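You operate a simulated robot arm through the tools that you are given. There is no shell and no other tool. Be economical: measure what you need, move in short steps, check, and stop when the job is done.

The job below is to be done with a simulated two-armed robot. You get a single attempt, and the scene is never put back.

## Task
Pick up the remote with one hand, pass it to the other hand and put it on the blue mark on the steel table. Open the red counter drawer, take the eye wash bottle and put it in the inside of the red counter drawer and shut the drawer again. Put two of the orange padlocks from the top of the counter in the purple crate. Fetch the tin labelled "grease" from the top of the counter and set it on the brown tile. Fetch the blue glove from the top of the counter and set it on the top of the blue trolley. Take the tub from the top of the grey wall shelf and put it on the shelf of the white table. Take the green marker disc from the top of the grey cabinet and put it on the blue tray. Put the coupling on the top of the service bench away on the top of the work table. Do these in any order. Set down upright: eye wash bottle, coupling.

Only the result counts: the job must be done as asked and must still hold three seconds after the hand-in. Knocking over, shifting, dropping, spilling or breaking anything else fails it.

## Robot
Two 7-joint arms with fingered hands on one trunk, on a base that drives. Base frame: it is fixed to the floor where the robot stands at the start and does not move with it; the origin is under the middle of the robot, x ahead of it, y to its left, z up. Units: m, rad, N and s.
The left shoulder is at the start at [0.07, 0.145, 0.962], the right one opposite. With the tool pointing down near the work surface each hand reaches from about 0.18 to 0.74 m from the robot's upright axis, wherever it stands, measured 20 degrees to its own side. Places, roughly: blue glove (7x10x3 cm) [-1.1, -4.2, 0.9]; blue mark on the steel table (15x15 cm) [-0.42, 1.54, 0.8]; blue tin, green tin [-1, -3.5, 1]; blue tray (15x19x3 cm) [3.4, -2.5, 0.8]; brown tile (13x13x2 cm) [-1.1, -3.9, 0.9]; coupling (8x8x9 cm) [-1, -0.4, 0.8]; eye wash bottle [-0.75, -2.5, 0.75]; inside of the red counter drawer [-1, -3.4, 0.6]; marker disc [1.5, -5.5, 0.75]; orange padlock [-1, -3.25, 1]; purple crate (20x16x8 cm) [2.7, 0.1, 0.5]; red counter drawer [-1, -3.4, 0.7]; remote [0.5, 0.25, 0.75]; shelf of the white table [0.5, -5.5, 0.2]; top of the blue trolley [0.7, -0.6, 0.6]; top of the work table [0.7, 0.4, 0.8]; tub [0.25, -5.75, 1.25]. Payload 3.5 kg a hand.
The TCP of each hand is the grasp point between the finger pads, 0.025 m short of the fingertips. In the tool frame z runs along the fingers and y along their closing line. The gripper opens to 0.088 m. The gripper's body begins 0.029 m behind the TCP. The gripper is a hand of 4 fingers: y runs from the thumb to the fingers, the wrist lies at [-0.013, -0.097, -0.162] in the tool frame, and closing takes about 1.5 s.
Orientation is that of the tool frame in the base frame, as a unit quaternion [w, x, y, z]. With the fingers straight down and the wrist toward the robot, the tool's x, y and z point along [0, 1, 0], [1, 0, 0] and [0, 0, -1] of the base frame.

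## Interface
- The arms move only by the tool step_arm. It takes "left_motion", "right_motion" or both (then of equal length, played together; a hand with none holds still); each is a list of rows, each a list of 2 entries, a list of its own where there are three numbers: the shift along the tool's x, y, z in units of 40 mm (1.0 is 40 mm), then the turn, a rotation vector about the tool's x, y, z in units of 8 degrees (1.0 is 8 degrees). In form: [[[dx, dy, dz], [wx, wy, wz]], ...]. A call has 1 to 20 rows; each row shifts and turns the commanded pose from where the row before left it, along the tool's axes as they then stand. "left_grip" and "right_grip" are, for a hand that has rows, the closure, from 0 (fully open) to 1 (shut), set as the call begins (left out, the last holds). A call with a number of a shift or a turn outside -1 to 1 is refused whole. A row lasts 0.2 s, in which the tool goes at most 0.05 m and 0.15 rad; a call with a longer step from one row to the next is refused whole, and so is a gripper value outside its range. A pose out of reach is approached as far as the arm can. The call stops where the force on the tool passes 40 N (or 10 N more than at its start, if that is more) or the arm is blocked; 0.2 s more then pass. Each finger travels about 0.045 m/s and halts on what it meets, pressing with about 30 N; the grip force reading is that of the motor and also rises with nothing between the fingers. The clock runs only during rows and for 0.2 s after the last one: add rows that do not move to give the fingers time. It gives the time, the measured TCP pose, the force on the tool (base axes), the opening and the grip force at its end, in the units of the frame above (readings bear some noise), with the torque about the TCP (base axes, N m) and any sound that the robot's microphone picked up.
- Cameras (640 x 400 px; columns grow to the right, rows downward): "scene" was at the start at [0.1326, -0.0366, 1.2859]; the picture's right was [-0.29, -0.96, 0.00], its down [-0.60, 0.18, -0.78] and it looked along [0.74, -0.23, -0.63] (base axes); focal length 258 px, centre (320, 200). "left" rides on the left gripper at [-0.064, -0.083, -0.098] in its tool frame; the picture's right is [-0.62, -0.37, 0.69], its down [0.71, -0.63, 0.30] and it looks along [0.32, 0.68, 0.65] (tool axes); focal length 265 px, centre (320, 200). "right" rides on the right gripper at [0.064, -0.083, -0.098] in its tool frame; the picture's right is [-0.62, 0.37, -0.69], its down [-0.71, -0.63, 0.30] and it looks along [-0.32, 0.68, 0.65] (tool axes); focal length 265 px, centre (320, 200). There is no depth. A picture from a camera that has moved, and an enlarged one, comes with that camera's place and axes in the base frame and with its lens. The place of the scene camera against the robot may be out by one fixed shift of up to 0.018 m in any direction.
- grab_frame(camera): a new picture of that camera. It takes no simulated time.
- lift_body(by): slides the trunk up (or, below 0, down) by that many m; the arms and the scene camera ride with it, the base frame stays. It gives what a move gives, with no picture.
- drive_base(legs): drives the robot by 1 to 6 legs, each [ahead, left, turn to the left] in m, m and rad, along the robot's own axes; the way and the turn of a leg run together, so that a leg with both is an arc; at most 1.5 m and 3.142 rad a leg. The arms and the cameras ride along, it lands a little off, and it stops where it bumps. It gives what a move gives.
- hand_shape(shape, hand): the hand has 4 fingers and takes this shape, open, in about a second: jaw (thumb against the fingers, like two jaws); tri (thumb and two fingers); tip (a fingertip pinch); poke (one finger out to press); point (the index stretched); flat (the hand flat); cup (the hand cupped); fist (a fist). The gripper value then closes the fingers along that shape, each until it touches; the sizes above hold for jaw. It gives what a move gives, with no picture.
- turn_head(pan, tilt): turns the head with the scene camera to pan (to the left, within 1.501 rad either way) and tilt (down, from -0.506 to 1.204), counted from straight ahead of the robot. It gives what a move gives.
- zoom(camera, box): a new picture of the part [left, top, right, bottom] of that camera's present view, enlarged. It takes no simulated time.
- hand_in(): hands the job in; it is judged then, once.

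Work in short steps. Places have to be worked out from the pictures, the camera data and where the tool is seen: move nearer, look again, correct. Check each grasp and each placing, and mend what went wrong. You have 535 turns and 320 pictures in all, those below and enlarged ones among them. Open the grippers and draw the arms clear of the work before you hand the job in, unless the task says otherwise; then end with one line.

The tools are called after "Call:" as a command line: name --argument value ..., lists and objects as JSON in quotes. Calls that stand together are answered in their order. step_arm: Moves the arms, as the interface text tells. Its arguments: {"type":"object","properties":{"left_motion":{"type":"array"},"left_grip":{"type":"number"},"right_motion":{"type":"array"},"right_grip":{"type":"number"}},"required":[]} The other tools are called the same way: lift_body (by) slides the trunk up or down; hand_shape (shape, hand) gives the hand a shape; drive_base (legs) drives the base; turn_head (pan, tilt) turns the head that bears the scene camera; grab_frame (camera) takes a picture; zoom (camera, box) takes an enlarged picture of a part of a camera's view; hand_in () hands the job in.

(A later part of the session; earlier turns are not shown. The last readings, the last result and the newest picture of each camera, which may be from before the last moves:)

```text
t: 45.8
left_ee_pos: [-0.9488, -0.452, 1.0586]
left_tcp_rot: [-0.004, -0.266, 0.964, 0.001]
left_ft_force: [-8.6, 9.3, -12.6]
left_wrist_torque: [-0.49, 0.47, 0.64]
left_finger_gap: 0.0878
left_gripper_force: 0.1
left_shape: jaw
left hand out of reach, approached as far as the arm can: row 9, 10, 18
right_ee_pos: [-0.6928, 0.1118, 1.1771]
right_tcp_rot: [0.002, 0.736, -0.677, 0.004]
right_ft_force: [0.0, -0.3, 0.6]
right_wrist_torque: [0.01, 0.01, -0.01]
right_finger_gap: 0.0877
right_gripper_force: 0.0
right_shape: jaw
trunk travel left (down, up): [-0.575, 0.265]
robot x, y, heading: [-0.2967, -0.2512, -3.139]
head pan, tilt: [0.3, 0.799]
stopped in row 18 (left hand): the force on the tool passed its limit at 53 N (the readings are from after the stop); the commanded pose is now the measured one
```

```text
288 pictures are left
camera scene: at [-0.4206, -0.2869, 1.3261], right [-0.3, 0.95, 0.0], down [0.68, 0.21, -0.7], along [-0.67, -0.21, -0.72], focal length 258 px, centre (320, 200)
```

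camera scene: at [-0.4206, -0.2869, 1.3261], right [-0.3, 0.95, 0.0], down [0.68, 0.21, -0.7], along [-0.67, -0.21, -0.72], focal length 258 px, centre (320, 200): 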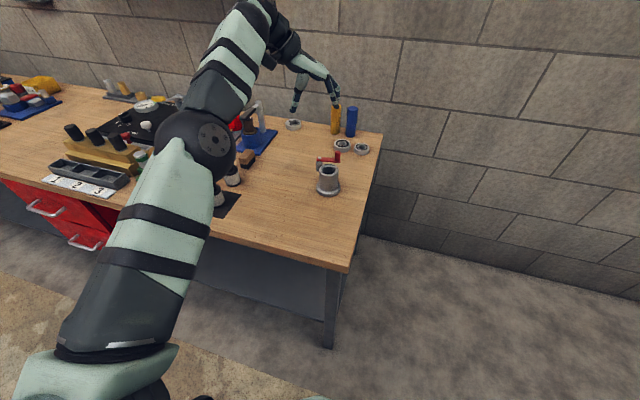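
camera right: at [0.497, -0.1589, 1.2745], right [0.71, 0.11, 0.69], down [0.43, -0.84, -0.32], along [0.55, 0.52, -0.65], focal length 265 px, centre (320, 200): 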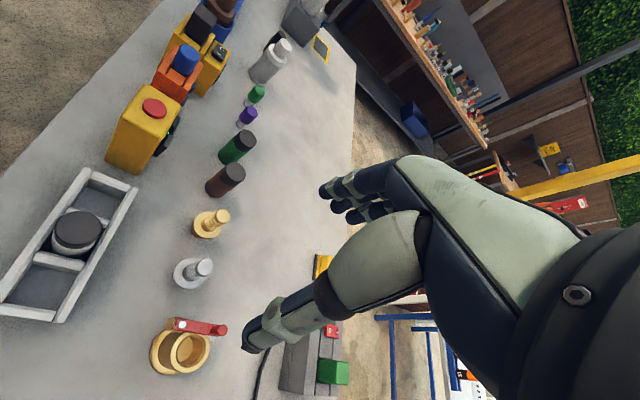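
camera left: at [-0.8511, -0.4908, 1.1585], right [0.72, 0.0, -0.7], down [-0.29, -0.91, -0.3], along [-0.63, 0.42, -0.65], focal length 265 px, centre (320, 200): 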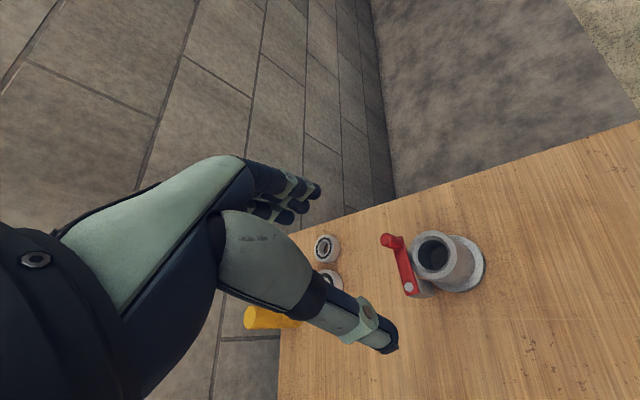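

The left wrist reaches its limit at this yaw, and the fingers would foul the knob. Approaching from the bench's end (facing -y) with the right hand needs little yaw. I retract the left arm first.

Call:
step_arm --left_motion '[[[0, 0, -0.8], [0, 0, -1]], [[0, 0, -0.8], [0, 0, -1]], [[0, 0, -0.8], [0, 0, -1]], [[0, 0, -0.8], [0, 0, -1]], [[0, 0, 0], [0, 0, -1]], [[0, 0, 0], [0, 0, -1]], [[0, 0, 0], [0, 0, -1]], [[0.6, -0.8, 0], [0, 0, -0.4]], [[0.6, -0.8, 0], [0, 0, 0]], [[0.6, -0.8, 0], [0, 0, 0]], [[0.6, -0.8, 0], [0, 0, 0]], [[0.6, -0.8, 0], [0, 0, 0]], [[0.6, -0.8, 0], [0, 0, 0]]]'

Call:
drive_base --legs '[[0, -0.4, 0], [0, 0, 1.571], [0, -0.5, 0]]'

Call:
turn_head --pan -0.2 --tilt 0.9

Call:
grab_frame --camera "scene"

Call:
grab_frame --camera "right"

```text
t: 48.6
left_ee_pos: [-0.7468, -0.6008, 1.1758]
left_tcp_rot: [-0.001, -0.706, 0.709, 0.002]
left_ft_force: [-1.0, 0.3, -0.2]
left_wrist_torque: [0.0, 0.03, -0.03]
left_finger_gap: 0.0879
left_gripper_force: 0.0
left_shape: jaw
left hand out of reach, approached as far as the arm can: row 2, 3, 4, 13
right_ee_pos: [-0.6915, 0.1092, 1.1777]
right_tcp_rot: [0.002, 0.736, -0.677, 0.003]
right_ft_force: [0.8, 0.1, 0.0]
right_wrist_torque: [0.0, 0.03, -0.01]
right_finger_gap: 0.0877
right_gripper_force: 0.1
right_shape: jaw
trunk travel left (down, up): [-0.575, 0.265]
robot x, y, heading: [-0.2923, -0.2487, -3.138]
head pan, tilt: [0.3, 0.799]
```

```text
t: 57.5
left_ee_pos: [-0.4422, -0.322, 1.1755]
left_tcp_rot: [0.001, 1.0, 0.011, 0.0]
left_ft_force: [-0.3, -0.3, -0.4]
left_wrist_torque: [0.0, 0.03, 0.03]
left_finger_gap: 0.0877
left_gripper_force: 0.1
left_shape: jaw
right_ee_pos: [-1.1554, -0.2819, 1.1785]
right_tcp_rot: [0.0, 0.999, 0.053, 0.005]
right_ft_force: [-0.2, 1.2, -0.8]
right_wrist_torque: [0.01, 0.01, 0.03]
right_finger_gap: 0.0877
right_gripper_force: 0.0
right_shape: jaw
trunk travel left (down, up): [-0.575, 0.265]
robot x, y, heading: [-0.8019, 0.1254, -1.552]
head pan, tilt: [0.3, 0.799]
```

```text
t: 58.4
left_ee_pos: [-0.4432, -0.322, 1.1753]
left_tcp_rot: [0.003, 1.0, 0.011, 0.0]
left_ft_force: [-0.3, -0.8, 0.1]
left_wrist_torque: [-0.01, 0.03, 0.01]
left_finger_gap: 0.0879
left_gripper_force: 0.0
left_shape: jaw
right_ee_pos: [-1.1558, -0.2823, 1.1783]
right_tcp_rot: [-0.001, 0.999, 0.054, 0.004]
right_ft_force: [-0.4, 0.7, 0.6]
right_wrist_torque: [0.0, 0.0, -0.03]
right_finger_gap: 0.0875
right_gripper_force: 0.1
right_shape: jaw
trunk travel left (down, up): [-0.575, 0.265]
robot x, y, heading: [-0.8019, 0.1217, -1.545]
head pan, tilt: [-0.201, 0.901]
```

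```text
287 pictures are left
camera scene: at [-0.8124, -0.011, 1.3183], right [-0.98, 0.17, 0.0], down [0.14, 0.77, -0.62], along [-0.11, -0.61, -0.78], focal length 258 px, centre (320, 200)
```

scene: 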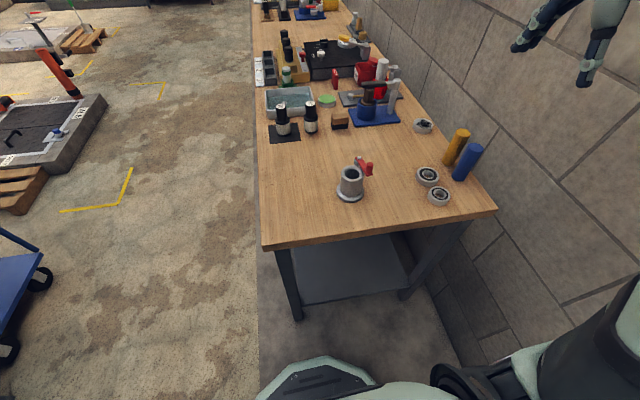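

```text
286 pictures are left
camera right: at [-1.1001, -0.1929, 1.2758], right [-0.58, -0.43, 0.69], down [-0.77, 0.55, -0.31], along [-0.24, -0.71, -0.66], focal length 265 px, centre (320, 200)
```

right: 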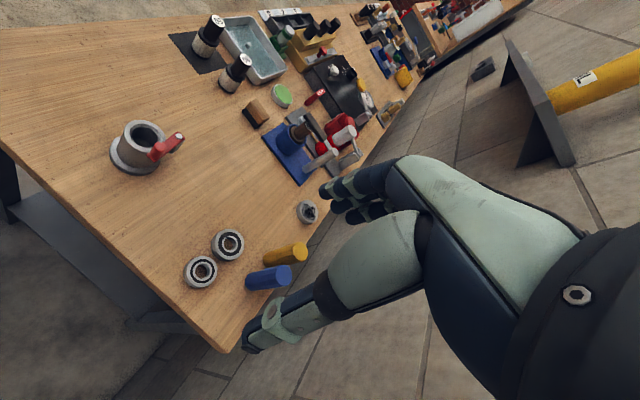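

Coupling centre ≈(-0.962,-0.42). I move the right hand above it, yawed ~18° ccw so the fingers avoid the lug and knob.

Call:
step_arm --right_motion '[[[0.9, 0.8, 0], [0, 0, 0]], [[0.9, 0.8, 0], [0, 0, 0]], [[0.9, 0.8, 0], [0, 0, 0]], [[0.9, 0.8, 0], [0, 0, 0]], [[0.9, 0.8, 0], [0, 0, 0]], [[0, 0, 0.7], [0, 0, -1]], [[0, 0, 0.7], [0, 0, -1]], [[0, 0, 0.7], [0, 0, -0.3]], [[0, 0, 0.7], [0, 0, 0]], [[0, 0, 0.7], [0, 0, 0]], [[0, 0, 0.7], [0, 0, 0]], [[0, 0, 0.5], [0, 0, 0]]]'

Call:
grab_frame --camera "right"

Call:
grab_frame --camera "scene"

```text
t: 61.0
left_ee_pos: [-0.4422, -0.3222, 1.1763]
left_tcp_rot: [0.002, 1.0, 0.011, 0.0]
left_ft_force: [0.1, 0.1, -0.2]
left_wrist_torque: [0.01, 0.03, 0.01]
left_finger_gap: 0.0877
left_gripper_force: 0.0
left_shape: jaw
right_ee_pos: [-0.9576, -0.4202, 0.9912]
right_tcp_rot: [-0.001, 0.977, 0.212, 0.004]
right_ft_force: [-0.1, -0.1, 0.2]
right_wrist_torque: [0.01, 0.01, -0.01]
right_finger_gap: 0.0877
right_gripper_force: 0.1
right_shape: jaw
trunk travel left (down, up): [-0.575, 0.265]
robot x, y, heading: [-0.8019, 0.1268, -1.545]
head pan, tilt: [-0.201, 0.901]
```

```text
285 pictures are left
camera right: at [-0.9354, -0.3189, 1.0889], right [-0.42, -0.59, 0.69], down [-0.91, 0.28, -0.31], along [-0.01, -0.75, -0.66], focal length 265 px, centre (320, 200)
```

right: 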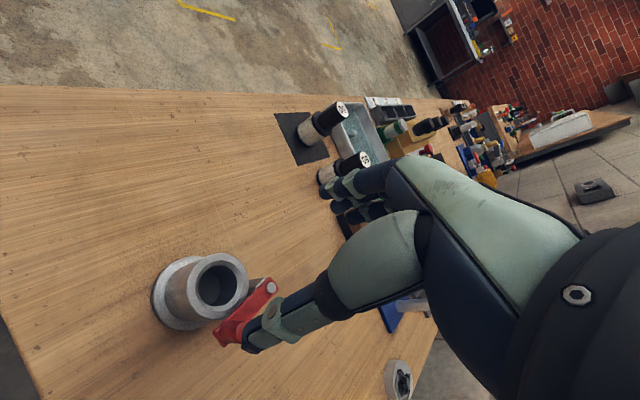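

```text
284 pictures are left
camera scene: at [-0.8128, -0.0114, 1.3182], right [-0.98, 0.18, 0.0], down [0.14, 0.77, -0.62], along [-0.11, -0.61, -0.78], focal length 258 px, centre (320, 200)
```

scene: 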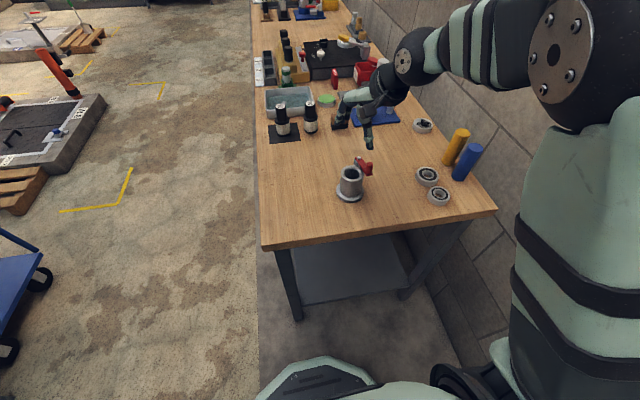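

TCP is within 5 mm of the axis. I descend so the tips reach ~2.7 cm below the rim, then look.

Call:
step_arm --right_motion '[[[0, -0.1, 0.5], [0, 0, 0]], [[0, 0, 0.5], [0, 0, 0]], [[0, 0, 0.5], [0, 0, 0]], [[0, 0, 0.5], [0, 0, 0]], [[0, 0, 0.5], [0, 0, 0]], [[0, 0, 0.4], [0, 0, 0]], [[0, 0, 0.35], [0, 0, 0]]]'

Call:
grab_frame --camera "right"

Call:
zoom --camera "scene" --box '[300, 90, 420, 220]'

```text
t: 62.6
left_ee_pos: [-0.4439, -0.3211, 1.1764]
left_tcp_rot: [0.002, 1.0, 0.011, 0.0]
left_ft_force: [0.2, -0.4, -0.7]
left_wrist_torque: [0.01, 0.01, -0.01]
left_finger_gap: 0.0877
left_gripper_force: 0.0
left_shape: jaw
right_ee_pos: [-0.9579, -0.4182, 0.8585]
right_tcp_rot: [0.0, 0.977, 0.212, 0.005]
right_ft_force: [-0.3, 0.0, -0.5]
right_wrist_torque: [0.0, -0.02, -0.01]
right_finger_gap: 0.0876
right_gripper_force: 0.0
right_shape: jaw
trunk travel left (down, up): [-0.575, 0.265]
robot x, y, heading: [-0.7997, 0.1246, -1.544]
head pan, tilt: [-0.201, 0.901]
```

```text
283 pictures are left
camera right: at [-0.9354, -0.3169, 0.958], right [-0.42, -0.59, 0.69], down [-0.91, 0.28, -0.31], along [-0.01, -0.75, -0.66], focal length 265 px, centre (320, 200)
```

right: 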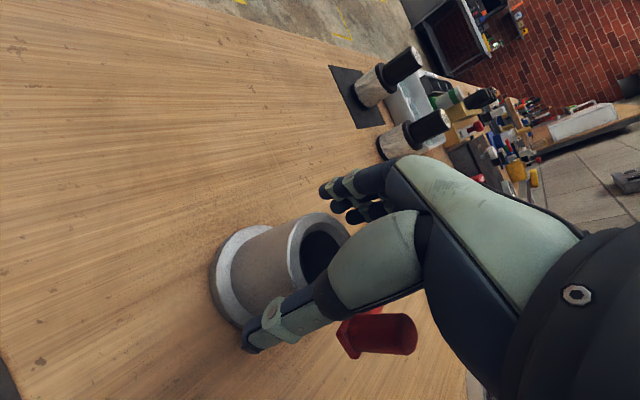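

```text
3.08 times, centred on (360, 155) of scene
camera zoom: at [-0.813, -0.0115, 1.3182], right [-0.98, 0.18, 0.0], down [0.14, 0.77, -0.62], along [-0.11, -0.61, -0.78], focal length 795 px, centre (197, 338)
```

zoom: 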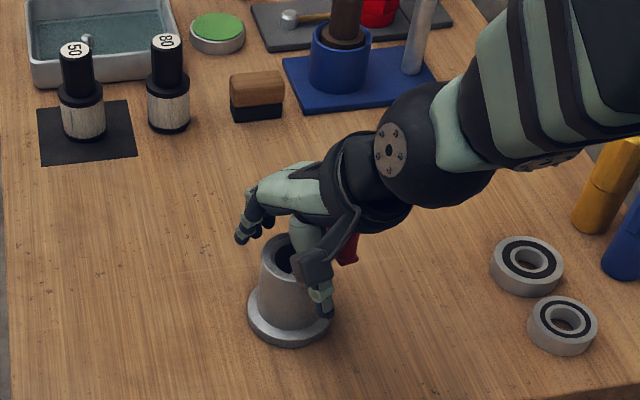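

Thumb in front, fingers behind, knob clear. Close the hand.

Call:
step_arm --right_motion '[[[0, 0, 0], [0, 0, 0]], [[0, 0, 0], [0, 0, 0]], [[0, 0, 0], [0, 0, 0]], [[0, 0, 0], [0, 0, 0]], [[0, 0, 0], [0, 0, 0]], [[0, 0, 0], [0, 0, 0]], [[0, 0, 0], [0, 0, 0]], [[0, 0, 0], [0, 0, 0]]]' --right_grip 1

Call:
grab_frame --camera "right"

```text
t: 64.4
left_ee_pos: [-0.4419, -0.3233, 1.1756]
left_tcp_rot: [0.001, 1.0, 0.011, 0.0]
left_ft_force: [-0.1, 0.2, -0.1]
left_wrist_torque: [-0.02, -0.02, -0.02]
left_finger_gap: 0.0874
left_gripper_force: 0.0
left_shape: jaw
right_ee_pos: [-0.9593, -0.4184, 0.8611]
right_tcp_rot: [0.0, 0.977, 0.212, 0.005]
right_ft_force: [1.8, -0.8, 0.4]
right_wrist_torque: [-0.01, -0.01, 0.0]
right_finger_gap: 0.0411
right_gripper_force: 30.3
right_shape: jaw
trunk travel left (down, up): [-0.575, 0.265]
robot x, y, heading: [-0.8054, 0.1269, -1.546]
head pan, tilt: [-0.201, 0.901]
```

```text
281 pictures are left
camera right: at [-0.9351, -0.3168, 0.9583], right [-0.42, -0.59, 0.69], down [-0.91, 0.28, -0.31], along [-0.01, -0.75, -0.66], focal length 265 px, centre (320, 200)
```

right: 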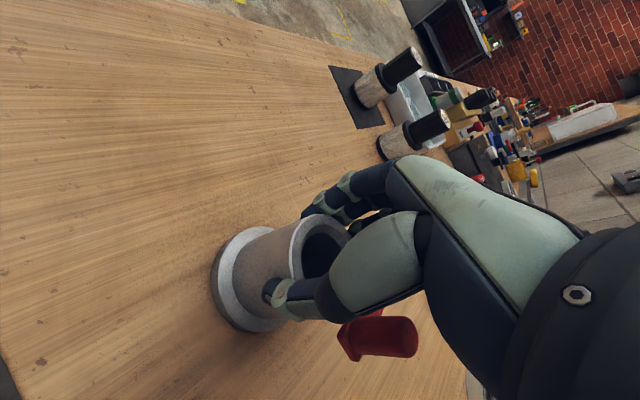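

Grip holds at 30 N. Lift 6 cm and check.

Call:
step_arm --right_motion '[[[0, 0, -0.4], [0, 0, 0]], [[0, 0, -0.5], [0, 0, 0]], [[0, 0, -0.6], [0, 0, 0]]]'

Call:
grab_frame --camera "right"

Call:
zoom --camera "scene" --box '[300, 90, 420, 220]'

```text
t: 65.2
left_ee_pos: [-0.4439, -0.3213, 1.1755]
left_tcp_rot: [0.003, 1.0, 0.011, 0.0]
left_ft_force: [-0.3, 0.9, -0.2]
left_wrist_torque: [0.01, -0.02, -0.03]
left_finger_gap: 0.0878
left_gripper_force: 0.1
left_shape: jaw
right_ee_pos: [-0.9605, -0.4178, 0.9215]
right_tcp_rot: [-0.001, 0.977, 0.212, 0.004]
right_ft_force: [-0.2, -0.7, -3.9]
right_wrist_torque: [-0.01, -0.03, 0.0]
right_finger_gap: 0.0409
right_gripper_force: 30.0
right_shape: jaw
trunk travel left (down, up): [-0.575, 0.265]
robot x, y, heading: [-0.8009, 0.1229, -1.55]
head pan, tilt: [-0.201, 0.901]
```

```text
280 pictures are left
camera right: at [-0.9365, -0.316, 1.0196], right [-0.42, -0.59, 0.69], down [-0.91, 0.28, -0.31], along [-0.01, -0.75, -0.66], focal length 265 px, centre (320, 200)
```

right: 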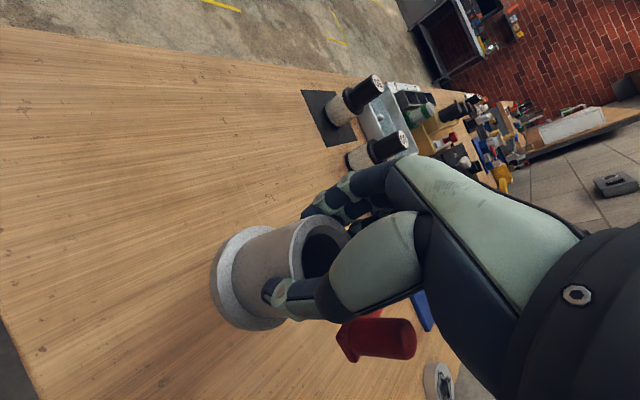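

```text
3.08 times, centred on (360, 155) of scene
camera zoom: at [-0.8129, -0.0107, 1.3183], right [-0.98, 0.18, 0.0], down [0.14, 0.77, -0.62], along [-0.11, -0.61, -0.78], focal length 795 px, centre (197, 338)
```

zoom: 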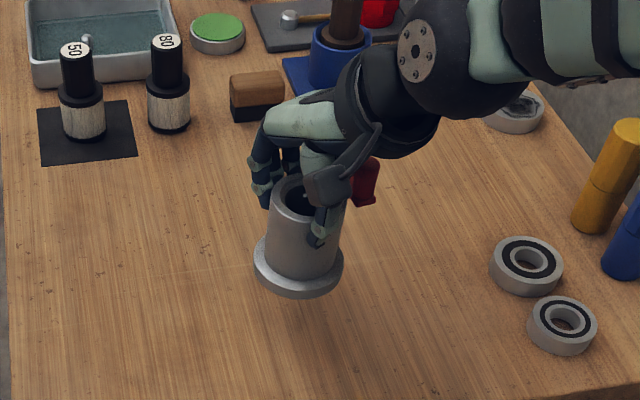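

Coupling held (≈0.4 kg). I raise it and pull it nearer, then drive back to the work table facing +x.

Call:
step_arm --right_motion '[[[0, 0, -1], [0, 0, 0]], [[0, 0, -1], [0, 0, 0]], [[0, 0, -1], [0, 0, 0]], [[0, 0, -1], [0, 0, 0.5]], [[0, 0, -1], [0, 0, 0.5]], [[0, -0.5, -0.5], [0, 0, 0.5]], [[0, -0.5, 0], [0, 0, 0.5]], [[0, -0.5, 0], [0, 0, 0.3]]]'

Call:
drive_base --legs '[[0, 0.75, 0], [0, 0, 1.55], [0, -0.25, 0]]'

Call:
turn_head --pan -0.3 --tilt 0.9

Call:
grab_frame --camera "scene"

Call:
grab_frame --camera "right"

```text
t: 67.0
left_ee_pos: [-0.443, -0.3214, 1.1758]
left_tcp_rot: [0.003, 1.0, 0.011, 0.0]
left_ft_force: [-0.1, -0.1, -0.6]
left_wrist_torque: [-0.02, -0.02, -0.01]
left_finger_gap: 0.0874
left_gripper_force: 0.1
left_shape: jaw
right_ee_pos: [-0.9783, -0.3573, 1.1461]
right_tcp_rot: [0.0, 0.998, 0.054, 0.011]
right_ft_force: [0.1, -0.8, -2.0]
right_wrist_torque: [0.03, -0.03, -0.02]
right_finger_gap: 0.0405
right_gripper_force: 29.8
right_shape: jaw
trunk travel left (down, up): [-0.575, 0.265]
robot x, y, heading: [-0.801, 0.1249, -1.546]
head pan, tilt: [-0.201, 0.901]
```

```text
t: 76.2
left_ee_pos: [0.3956, 0.2129, 1.1764]
left_tcp_rot: [0.002, 0.722, 0.692, 0.001]
left_ft_force: [0.5, -0.4, -0.5]
left_wrist_torque: [0.04, -0.01, 0.02]
left_finger_gap: 0.0876
left_gripper_force: 0.0
left_shape: jaw
right_ee_pos: [0.3989, -0.3242, 1.1432]
right_tcp_rot: [-0.01, 0.692, 0.721, 0.006]
right_ft_force: [-0.7, 0.2, -2.8]
right_wrist_torque: [0.02, 0.03, 0.01]
right_finger_gap: 0.04
right_gripper_force: 29.8
right_shape: jaw
trunk travel left (down, up): [-0.575, 0.265]
robot x, y, heading: [-0.072, -0.1135, -0.042]
head pan, tilt: [-0.201, 0.901]
```

```text
t: 76.9
left_ee_pos: [0.3962, 0.2133, 1.1765]
left_tcp_rot: [0.001, 0.723, 0.691, 0.001]
left_ft_force: [1.4, -0.8, 1.0]
left_wrist_torque: [0.0, -0.01, -0.01]
left_finger_gap: 0.0877
left_gripper_force: 0.0
left_shape: jaw
right_ee_pos: [0.3981, -0.3253, 1.1435]
right_tcp_rot: [-0.011, 0.693, 0.721, 0.008]
right_ft_force: [-0.3, 0.2, -3.2]
right_wrist_torque: [0.03, 0.0, 0.01]
right_finger_gap: 0.0399
right_gripper_force: 29.8
right_shape: jaw
trunk travel left (down, up): [-0.575, 0.265]
robot x, y, heading: [-0.0741, -0.1155, -0.042]
head pan, tilt: [-0.3, 0.901]
```

```text
278 pictures are left
camera scene: at [0.0485, -0.1555, 1.3182], right [-0.33, -0.94, 0.0], down [-0.74, 0.26, -0.62], along [0.59, -0.21, -0.78], focal length 258 px, centre (320, 200)
```

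scene: 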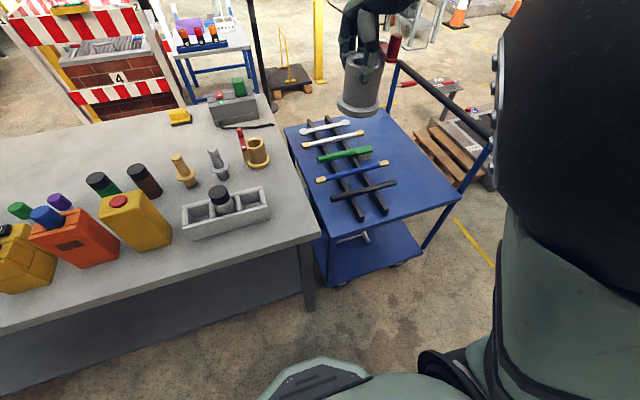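

```text
277 pictures are left
camera right: at [0.3141, -0.2681, 1.2433], right [0.4, -0.62, 0.68], down [-0.6, -0.73, -0.32], along [0.69, -0.28, -0.66], focal length 265 px, centre (320, 200)
```

right: 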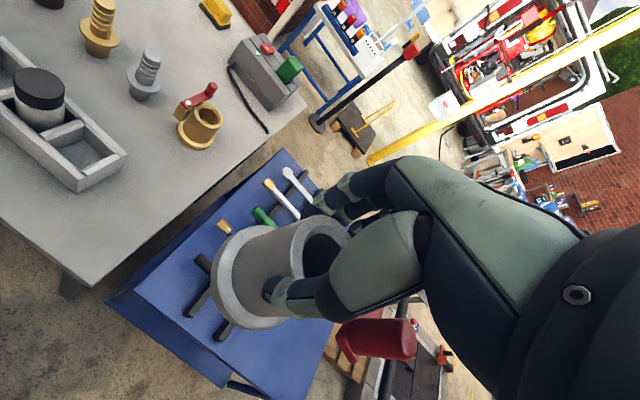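

The right front corner is too tight. The left front corner of the work table (around (0.5,1.0)) is free, so I drive left along the table and turn slightly left.

Call:
drive_base --legs '[[0.02, 0.85, 0.04], [0, 0, 0.5]]'

Call:
turn_head --pan 0.0 --tilt 0.9

Call:
grab_frame --camera "scene"

Call:
grab_frame --camera "right"

```text
t: 82.9
left_ee_pos: [0.2007, 1.2727, 1.1754]
left_tcp_rot: [0.001, 0.514, 0.858, 0.002]
left_ft_force: [-0.3, -0.2, -0.3]
left_wrist_torque: [-0.02, 0.0, 0.0]
left_finger_gap: 0.0876
left_gripper_force: 0.0
left_shape: jaw
right_ee_pos: [0.4752, 0.8116, 1.1441]
right_tcp_rot: [-0.013, 0.478, 0.878, 0.003]
right_ft_force: [0.5, 0.9, -2.9]
right_wrist_torque: [0.04, -0.01, -0.06]
right_finger_gap: 0.0399
right_gripper_force: 30.4
right_shape: jaw
trunk travel left (down, up): [-0.575, 0.265]
robot x, y, heading: [-0.0362, 0.7512, 0.489]
head pan, tilt: [-0.3, 0.901]
```

```text
t: 83.7
left_ee_pos: [0.2006, 1.274, 1.1754]
left_tcp_rot: [0.002, 0.515, 0.857, 0.002]
left_ft_force: [0.4, -0.2, 0.6]
left_wrist_torque: [-0.02, 0.01, 0.01]
left_finger_gap: 0.0877
left_gripper_force: 0.1
left_shape: jaw
right_ee_pos: [0.477, 0.8109, 1.1435]
right_tcp_rot: [-0.013, 0.478, 0.878, 0.004]
right_ft_force: [-0.4, 0.4, -2.4]
right_wrist_torque: [0.03, 0.01, 0.03]
right_finger_gap: 0.0399
right_gripper_force: 30.1
right_shape: jaw
trunk travel left (down, up): [-0.575, 0.265]
robot x, y, heading: [-0.0413, 0.75, 0.495]
head pan, tilt: [0.0, 0.901]
```

```text
276 pictures are left
camera scene: at [0.075, 0.7995, 1.3182], right [0.47, -0.88, 0.0], down [-0.69, -0.37, -0.62], along [0.55, 0.29, -0.78], focal length 258 px, centre (320, 200)
```

scene: 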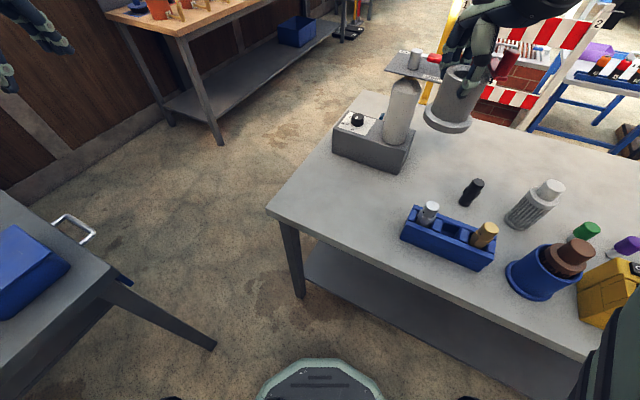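

```text
275 pictures are left
camera right: at [0.3742, 0.8173, 1.2434], right [0.66, -0.33, 0.67], down [-0.15, -0.94, -0.32], along [0.74, 0.11, -0.67], focal length 265 px, centre (320, 200)
```

right: 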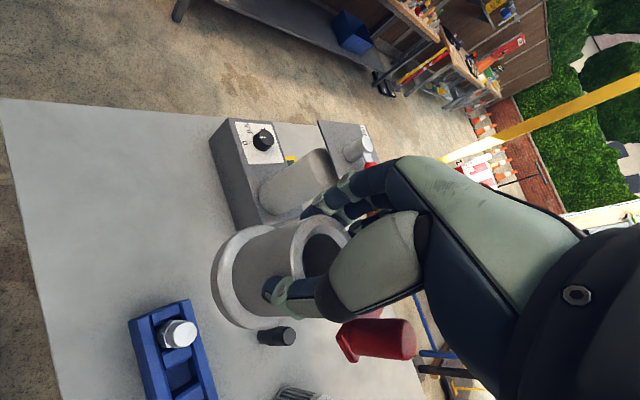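

Free spot at ≈(0.51,0.95). Move above it and descend to TCP 0.90.

Call:
step_arm --right_motion '[[[0.6, 0.65, 0], [0, 0, 0]], [[0.6, 0.65, 0], [0, 0, 0]], [[0.6, 0.65, 0], [0, 0, 0]], [[0.6, 0.65, 0], [0, 0, 0]], [[0, 0, 1], [0, 0, 0]], [[0, 0, 1], [0, 0, 0]], [[0, 0, 1], [0, 0, 0]], [[0, 0, 1], [0, 0, 0]], [[0, 0, 1], [0, 0, 0]], [[0, 0, 0.8], [0, 0, 0]], [[0, 0, 0.3], [0, 0, 0]]]'

Call:
grab_frame --camera "scene"

Call:
grab_frame --camera "right"

```text
t: 86.1
left_ee_pos: [0.2012, 1.2736, 1.1757]
left_tcp_rot: [0.0, 0.514, 0.858, 0.001]
left_ft_force: [-0.9, 0.5, -0.4]
left_wrist_torque: [-0.02, 0.02, -0.01]
left_finger_gap: 0.0878
left_gripper_force: 0.1
left_shape: jaw
right_ee_pos: [0.5127, 0.9517, 0.9142]
right_tcp_rot: [-0.017, 0.482, 0.876, 0.017]
right_ft_force: [-0.6, -0.1, -2.7]
right_wrist_torque: [0.01, 0.03, 0.01]
right_finger_gap: 0.0394
right_gripper_force: 30.0
right_shape: jaw
trunk travel left (down, up): [-0.575, 0.265]
robot x, y, heading: [-0.0384, 0.7548, 0.494]
head pan, tilt: [0.0, 0.901]
```

```text
274 pictures are left
camera scene: at [0.0752, 0.7999, 1.3182], right [0.47, -0.88, 0.0], down [-0.69, -0.37, -0.62], along [0.55, 0.29, -0.78], focal length 258 px, centre (320, 200)
```

scene: 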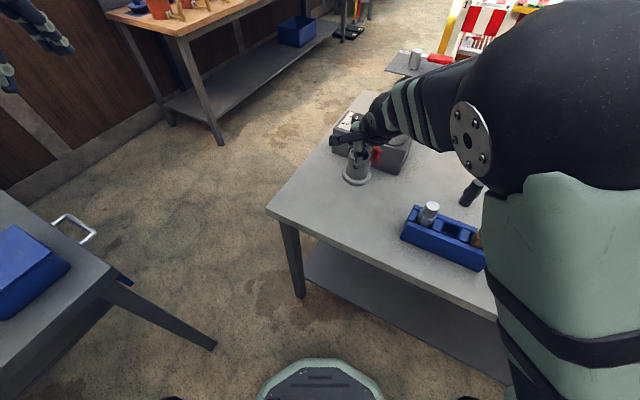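

```text
273 pictures are left
camera right: at [0.4089, 0.9561, 1.0138], right [0.65, -0.36, 0.67], down [-0.16, -0.92, -0.35], along [0.74, 0.12, -0.66], focal length 265 px, centre (320, 200)
```

right: 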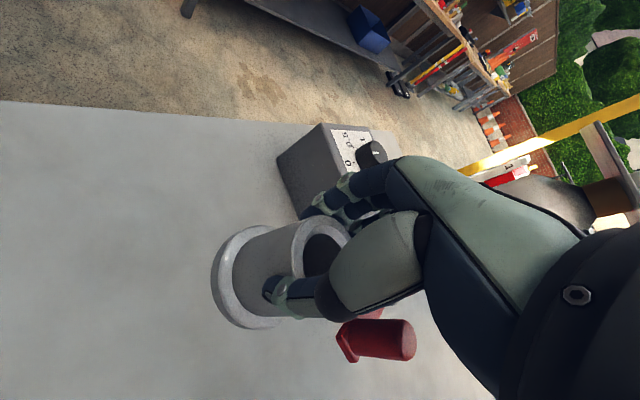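

Clear. Descend slowly toward the table.

Call:
step_arm --right_motion '[[[0, 0, 0.5], [0, 0, 0]], [[0, 0, 0.5], [0, 0, 0]], [[0, 0, 0.5], [0, 0, 0]], [[0, 0, 0.3], [0, 0, 0]]]'

Call:
zoom --camera "scene" --box '[310, 90, 430, 220]'

```text
t: 87.1
left_ee_pos: [0.1999, 1.2732, 1.1758]
left_tcp_rot: [0.001, 0.514, 0.858, 0.001]
left_ft_force: [0.9, -0.1, 0.2]
left_wrist_torque: [-0.03, 0.0, -0.01]
left_finger_gap: 0.0876
left_gripper_force: 0.1
left_shape: jaw
right_ee_pos: [0.5089, 0.9543, 0.8313]
right_tcp_rot: [-0.015, 0.482, 0.876, 0.007]
right_ft_force: [-0.5, -0.1, -1.0]
right_wrist_torque: [0.01, -0.02, 0.04]
right_finger_gap: 0.0396
right_gripper_force: 30.0
right_shape: jaw
trunk travel left (down, up): [-0.575, 0.265]
robot x, y, heading: [-0.0361, 0.7535, 0.493]
head pan, tilt: [0.0, 0.901]
```

```text
3.08 times, centred on (370, 155) of scene
camera zoom: at [0.075, 0.8, 1.3182], right [0.47, -0.88, 0.0], down [-0.69, -0.37, -0.62], along [0.55, 0.29, -0.78], focal length 795 px, centre (166, 338)
```

zoom: 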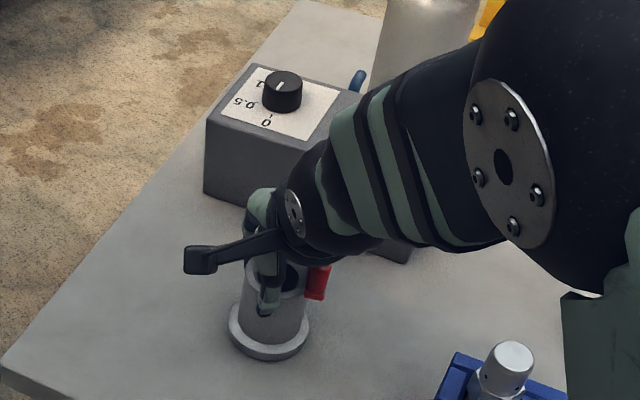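

Nearly down. Small steps to contact.

Call:
step_arm --right_motion '[[[0, 0, 0.12], [0, 0, 0]], [[0, 0, 0.12], [0, 0, 0]]]'

Call:
step_arm --right_motion '[[[0, 0, 0.12], [0, 0, 0]], [[0, 0, 0], [0, 0, 0]]]'

```text
t: 87.7
left_ee_pos: [0.1975, 1.2705, 1.1781]
left_tcp_rot: [0.003, 0.515, 0.857, 0.003]
left_ft_force: [0.4, 0.1, 0.4]
left_wrist_torque: [0.01, 0.0, -0.05]
left_finger_gap: 0.0879
left_gripper_force: 0.0
left_shape: jaw
right_ee_pos: [0.508, 0.9543, 0.8264]
right_tcp_rot: [-0.006, 0.479, 0.878, 0.011]
right_ft_force: [1.9, 0.3, 29.6]
right_wrist_torque: [-0.04, -0.24, -0.07]
right_finger_gap: 0.0399
right_gripper_force: 30.1
right_shape: jaw
trunk travel left (down, up): [-0.575, 0.265]
robot x, y, heading: [-0.0378, 0.7513, 0.491]
head pan, tilt: [0.0, 0.901]
```

```text
t: 88.3
left_ee_pos: [0.1966, 1.2722, 1.1764]
left_tcp_rot: [0.002, 0.515, 0.857, 0.003]
left_ft_force: [0.5, 0.6, -0.1]
left_wrist_torque: [-0.01, 0.0, 0.02]
left_finger_gap: 0.0876
left_gripper_force: 0.0
left_shape: jaw
right_ee_pos: [0.5037, 0.9582, 0.8181]
right_tcp_rot: [-0.01, 0.475, 0.88, 0.007]
right_ft_force: [0.6, 4.5, 26.5]
right_wrist_torque: [0.11, -0.2, 0.13]
right_finger_gap: 0.0366
right_gripper_force: 30.2
right_shape: jaw
trunk travel left (down, up): [-0.575, 0.265]
robot x, y, heading: [-0.0356, 0.7513, 0.492]
head pan, tilt: [0.0, 0.901]
```

On the table with firm contact. Release.

Call:
step_arm --right_motion '[[[0, 0, -0.05], [0, 0, 0]], [[0, 0, 0], [0, 0, 0]], [[0, 0, 0], [0, 0, 0]], [[0, 0, 0], [0, 0, 0]], [[0, 0, 0], [0, 0, 0]], [[0, 0, 0], [0, 0, 0]], [[0, 0, 0], [0, 0, 0]], [[0, 0, 0], [0, 0, 0]]]' --right_grip 0

Call:
grab_frame --camera "right"

Call:
zoom --camera "scene" --box '[310, 90, 430, 220]'

```text
t: 90.1
left_ee_pos: [0.1995, 1.2739, 1.1753]
left_tcp_rot: [0.001, 0.514, 0.858, 0.002]
left_ft_force: [-0.1, -1.1, -0.6]
left_wrist_torque: [0.04, 0.0, -0.01]
left_finger_gap: 0.0874
left_gripper_force: 0.1
left_shape: jaw
right_ee_pos: [0.506, 0.9551, 0.8184]
right_tcp_rot: [-0.012, 0.478, 0.878, 0.004]
right_ft_force: [-0.4, 0.8, 0.4]
right_wrist_torque: [0.03, 0.01, 0.0]
right_finger_gap: 0.0875
right_gripper_force: 0.1
right_shape: jaw
trunk travel left (down, up): [-0.575, 0.265]
robot x, y, heading: [-0.0377, 0.7524, 0.489]
head pan, tilt: [0.0, 0.901]
```

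```text
271 pictures are left
camera right: at [0.4032, 0.9607, 0.917], right [0.66, -0.33, 0.68], down [-0.15, -0.94, -0.32], along [0.74, 0.11, -0.66], focal length 265 px, centre (320, 200)
```

right: 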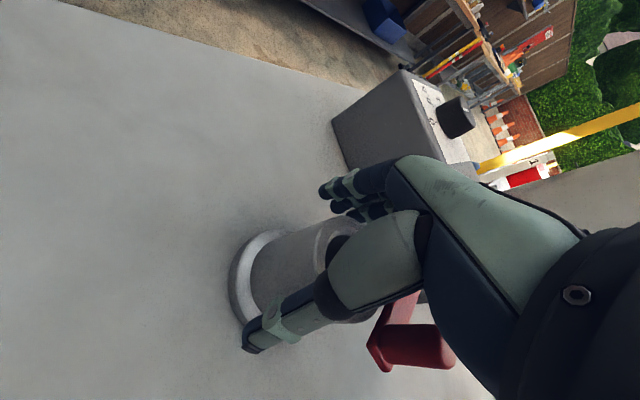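

```text
3.08 times, centred on (370, 155) of scene
camera zoom: at [0.0745, 0.7996, 1.3183], right [0.47, -0.88, 0.0], down [-0.69, -0.37, -0.62], along [0.55, 0.29, -0.78], focal length 795 px, centre (166, 338)
```

zoom: 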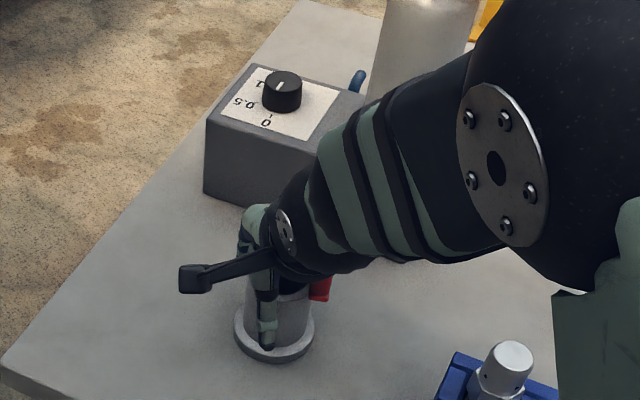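

Released upright. Lift straight up and verify.

Call:
step_arm --right_motion '[[[0, 0, -0.4], [0, 0, 0]], [[0, 0, -0.5], [0, 0, 0]], [[0, 0, -0.8], [0, 0, 0]], [[0, 0, -1], [0, 0, 0]], [[0, 0, -1], [0, 0, 0]], [[0, 0, -1], [0, 0, 0]], [[0, 0, -1], [0, 0, 0]], [[0, 0, -1], [0, 0, 0]], [[-0.8, -0.5, -0.6], [0, 0, 0]], [[-0.8, -0.5, 0], [0, 0, 0]], [[-0.8, -0.5, 0], [0, 0, 0]]]'

Call:
grab_frame --camera "scene"

```text
t: 92.5
left_ee_pos: [0.2018, 1.2696, 1.1777]
left_tcp_rot: [-0.001, 0.515, 0.857, 0.003]
left_ft_force: [-0.9, -1.1, 0.8]
left_wrist_torque: [-0.04, -0.02, 0.05]
left_finger_gap: 0.0876
left_gripper_force: 0.1
left_shape: jaw
right_ee_pos: [0.5176, 0.8326, 1.1074]
right_tcp_rot: [-0.013, 0.477, 0.879, 0.006]
right_ft_force: [-0.7, -0.6, 0.7]
right_wrist_torque: [0.05, 0.04, 0.01]
right_finger_gap: 0.0876
right_gripper_force: 0.1
right_shape: jaw
trunk travel left (down, up): [-0.575, 0.265]
robot x, y, heading: [-0.0357, 0.7487, 0.492]
head pan, tilt: [0.0, 0.901]
```

```text
269 pictures are left
camera scene: at [0.076, 0.7961, 1.3183], right [0.47, -0.88, 0.0], down [-0.69, -0.37, -0.62], along [0.55, 0.3, -0.78], focal length 258 px, centre (320, 200)
```

scene: 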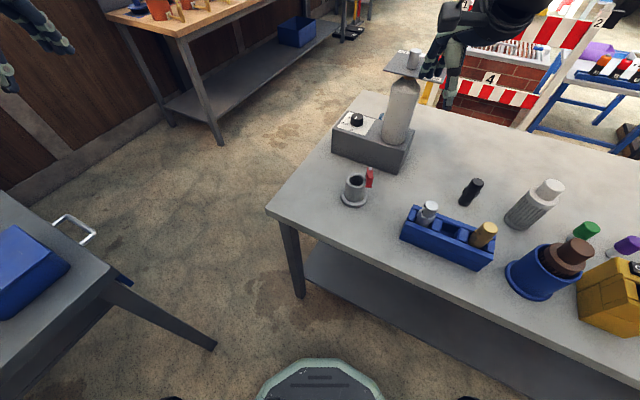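

The coupling stands well. Now to the counter: turn to face -y and drive down the aisle.

Call:
drive_base --legs '[[0, 0, -2.06], [1.4, -0.08, 0], [1.2, 0, 0]]'

Call:
turn_head --pan -0.6 --tilt 0.6

Call:
grab_frame --camera "scene"

```text
t: 110.2
left_ee_pos: [0.2232, -2.336, 1.1771]
left_tcp_rot: [0.003, 1.0, -0.003, -0.001]
left_ft_force: [0.2, 0.1, 0.2]
left_wrist_torque: [0.02, -0.02, -0.04]
left_finger_gap: 0.0878
left_gripper_force: 0.1
left_shape: jaw
right_ee_pos: [-0.3111, -2.4077, 1.1075]
right_tcp_rot: [-0.002, 0.999, 0.04, 0.013]
right_ft_force: [-0.7, 0.4, 0.2]
right_wrist_torque: [0.0, -0.03, 0.02]
right_finger_gap: 0.0879
right_gripper_force: 0.0
right_shape: jaw
trunk travel left (down, up): [-0.575, 0.265]
robot x, y, heading: [-0.1266, -1.8785, -1.573]
head pan, tilt: [0.0, 0.901]
```

```text
t: 111.2
left_ee_pos: [0.2235, -2.3365, 1.1758]
left_tcp_rot: [0.003, 1.0, -0.002, 0.0]
left_ft_force: [-0.1, -0.2, -0.3]
left_wrist_torque: [0.04, -0.01, -0.01]
left_finger_gap: 0.0879
left_gripper_force: 0.0
left_shape: jaw
right_ee_pos: [-0.3113, -2.4071, 1.1079]
right_tcp_rot: [-0.003, 0.999, 0.039, 0.012]
right_ft_force: [-0.2, -0.5, -0.7]
right_wrist_torque: [0.03, -0.03, -0.04]
right_finger_gap: 0.0879
right_gripper_force: 0.0
right_shape: jaw
trunk travel left (down, up): [-0.575, 0.265]
robot x, y, heading: [-0.1261, -1.8809, -1.573]
head pan, tilt: [-0.6, 0.6]
```

```text
268 pictures are left
camera scene: at [-0.1728, -2.0148, 1.343], right [-0.82, 0.57, 0.0], down [0.32, 0.47, -0.82], along [-0.47, -0.68, -0.57], focal length 258 px, centre (320, 200)
```

scene: 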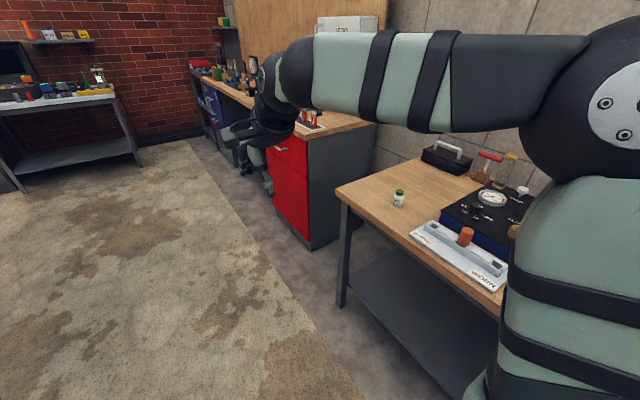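

A small white bottle with green cap stands at ≈(-0.86,-2.51). I drive on and turn to face the bench/counter.

Call:
zoom --camera "scene" --box '[250, 80, 450, 240]'

Call:
drive_base --legs '[[0.7, 0, 0], [0, 0, -1.57]]'

Call:
turn_head --pan 0.0 --tilt 0.7

Call:
grab_frame --camera "scene"

```text
2.50 times, centred on (350, 160) of scene
camera zoom: at [-0.1728, -2.0148, 1.343], right [-0.82, 0.57, 0.0], down [0.32, 0.47, -0.82], along [-0.47, -0.68, -0.57], focal length 646 px, centre (245, 300)
```

zoom: 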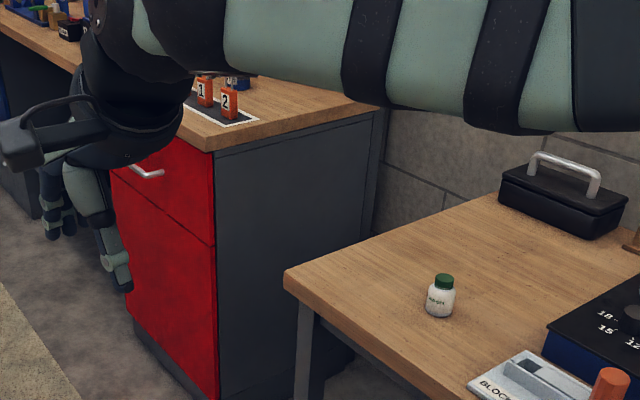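

```text
t: 118.8
left_ee_pos: [-0.5777, -2.9269, 1.1749]
left_tcp_rot: [0.002, 0.71, -0.704, -0.002]
left_ft_force: [-0.4, -0.1, 0.3]
left_wrist_torque: [0.03, 0.02, -0.01]
left_finger_gap: 0.0875
left_gripper_force: 0.0
left_shape: jaw
right_ee_pos: [-0.6566, -2.3931, 1.1081]
right_tcp_rot: [0.007, 0.739, -0.673, 0.01]
right_ft_force: [-0.4, -0.5, -0.5]
right_wrist_torque: [0.0, 0.01, -0.01]
right_finger_gap: 0.0879
right_gripper_force: 0.1
right_shape: jaw
trunk travel left (down, up): [-0.575, 0.265]
robot x, y, heading: [-0.1252, -2.5755, -3.125]
head pan, tilt: [-0.6, 0.6]
```

```text
t: 119.8
left_ee_pos: [-0.5753, -2.9259, 1.1767]
left_tcp_rot: [0.002, 0.711, -0.703, -0.001]
left_ft_force: [-0.1, 0.1, -0.3]
left_wrist_torque: [0.0, -0.02, 0.01]
left_finger_gap: 0.0878
left_gripper_force: 0.0
left_shape: jaw
right_ee_pos: [-0.6563, -2.3939, 1.1081]
right_tcp_rot: [0.007, 0.739, -0.674, 0.011]
right_ft_force: [0.1, -0.2, -0.3]
right_wrist_torque: [0.01, -0.03, -0.03]
right_finger_gap: 0.0878
right_gripper_force: 0.1
right_shape: jaw
trunk travel left (down, up): [-0.575, 0.265]
robot x, y, heading: [-0.1272, -2.5732, -3.126]
head pan, tilt: [0.0, 0.7]
```

```text
266 pictures are left
camera scene: at [-0.2605, -2.5859, 1.3344], right [-0.01, 1.0, 0.0], down [0.64, 0.01, -0.76], along [-0.76, -0.01, -0.64], focal length 258 px, centre (320, 200)
```

scene: 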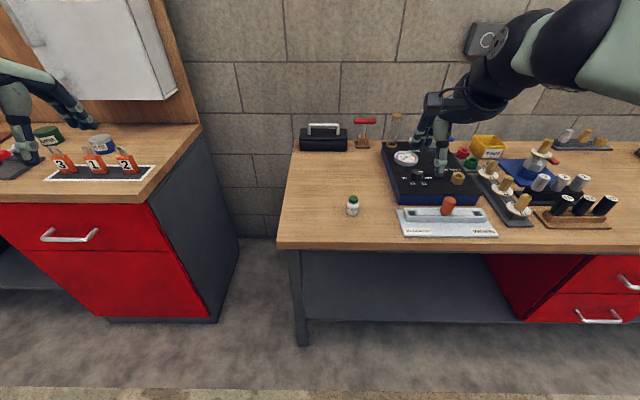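

I zoom to read the bottle's label and the padlocks.

Call:
zoom --camera "scene" --box '[320, 180, 390, 230]'

Call:
zoom --camera "scene" --box '[0, 100, 220, 260]'

```text
8.00 times, centred on (355, 205) of scene
camera zoom: at [-0.2605, -2.5859, 1.3344], right [-0.01, 1.0, 0.0], down [0.64, 0.01, -0.76], along [-0.76, -0.01, -0.64], focal length 2066 px, centre (40, 160)
```

zoom: 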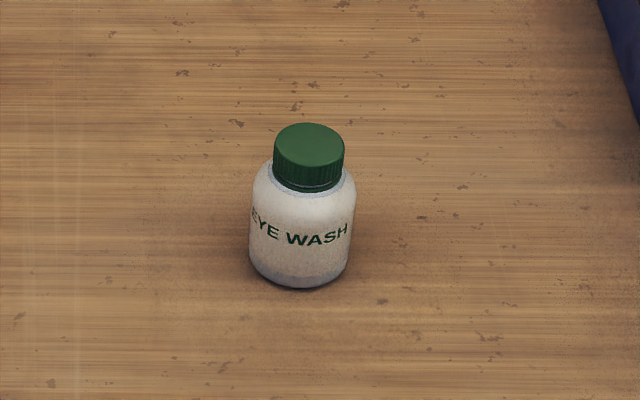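

```text
2.50 times, centred on (110, 180) of scene
camera zoom: at [-0.2605, -2.5859, 1.3344], right [-0.01, 1.0, 0.0], down [0.64, 0.01, -0.76], along [-0.76, -0.01, -0.64], focal length 646 px, centre (845, 250)
```

zoom: 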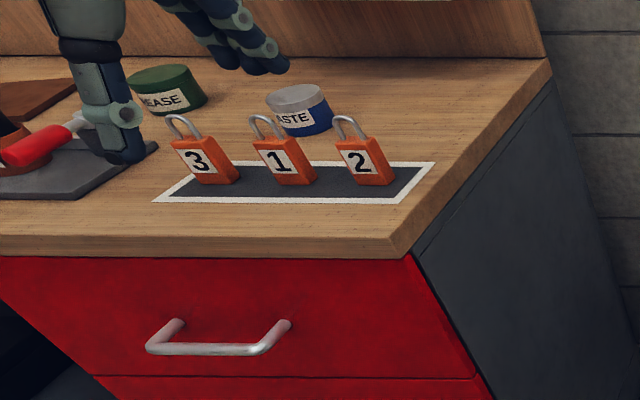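

"EYE WASH" confirmed; padlocks 1–3, GREASE (green) and PASTE (blue) tins seen. First fetch the bottle with the right hand: drive a bit nearer and look with the wrist camera.

Call:
drive_base --legs '[[0.14, 0.1, 0]]'

Call:
step_arm --right_motion '[[[0, 0, 0.5], [0, 0, -0.5]], [[0, 0, 0.5], [0, 0, -0.5]], [[0.3, 0, 0.5], [0, 0, 0]], [[0.3, 0, 0.5], [0, 0, 0]]]'

Call:
grab_frame --camera "right"

Call:
grab_frame --camera "scene"

```text
t: 121.2
left_ee_pos: [-0.7142, -3.024, 1.1768]
left_tcp_rot: [0.001, 0.709, -0.706, -0.002]
left_ft_force: [0.3, 0.6, 0.5]
left_wrist_torque: [-0.01, -0.01, 0.0]
left_finger_gap: 0.0876
left_gripper_force: 0.2
left_shape: jaw
right_ee_pos: [-0.7921, -2.4922, 1.1082]
right_tcp_rot: [0.007, 0.739, -0.674, 0.011]
right_ft_force: [0.3, 0.1, -0.1]
right_wrist_torque: [0.05, 0.02, 0.0]
right_finger_gap: 0.0878
right_gripper_force: 0.1
right_shape: jaw
trunk travel left (down, up): [-0.575, 0.265]
robot x, y, heading: [-0.2645, -2.6775, -3.131]
head pan, tilt: [0.0, 0.7]
```

```text
t: 122.2
left_ee_pos: [-0.7161, -3.0251, 1.1754]
left_tcp_rot: [0.003, 0.709, -0.705, -0.002]
left_ft_force: [0.2, 0.2, -0.3]
left_wrist_torque: [0.01, 0.01, 0.02]
left_finger_gap: 0.088
left_gripper_force: 0.0
left_shape: jaw
right_ee_pos: [-0.7868, -2.5136, 1.0301]
right_tcp_rot: [0.008, 0.784, -0.621, 0.011]
right_ft_force: [0.4, 0.3, 0.1]
right_wrist_torque: [-0.02, -0.01, 0.01]
right_finger_gap: 0.0876
right_gripper_force: 0.1
right_shape: jaw
trunk travel left (down, up): [-0.575, 0.265]
robot x, y, heading: [-0.2636, -2.6741, -3.133]
head pan, tilt: [0.0, 0.7]
```

```text
263 pictures are left
camera right: at [-0.6911, -2.5557, 1.1291], right [-0.5, 0.54, 0.68], down [0.45, 0.83, -0.32], along [-0.74, 0.14, -0.66], focal length 265 px, centre (320, 200)
```

right: 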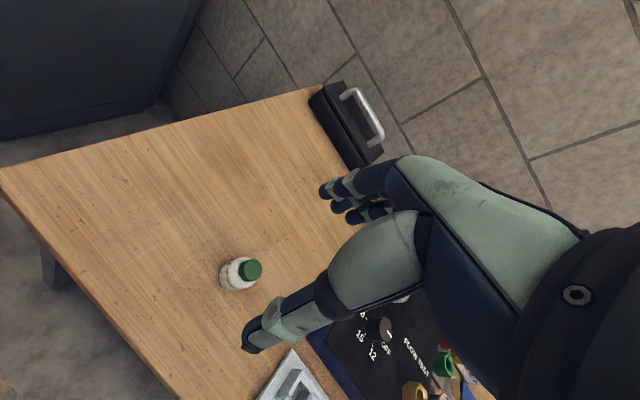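

```text
262 pictures are left
camera scene: at [-0.3989, -2.6858, 1.3344], right [-0.01, 1.0, 0.0], down [0.64, 0.01, -0.76], along [-0.76, -0.01, -0.64], focal length 258 px, centre (320, 200)
```

scene: 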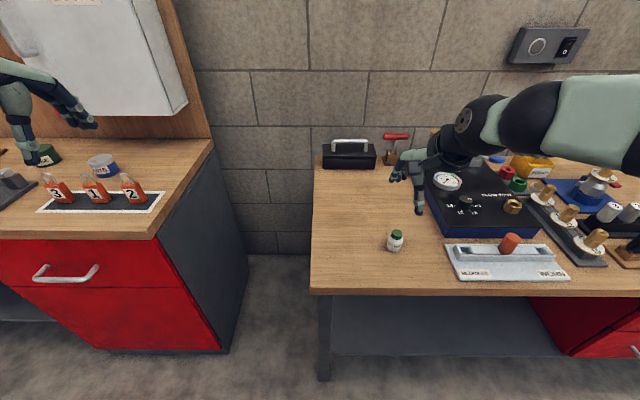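

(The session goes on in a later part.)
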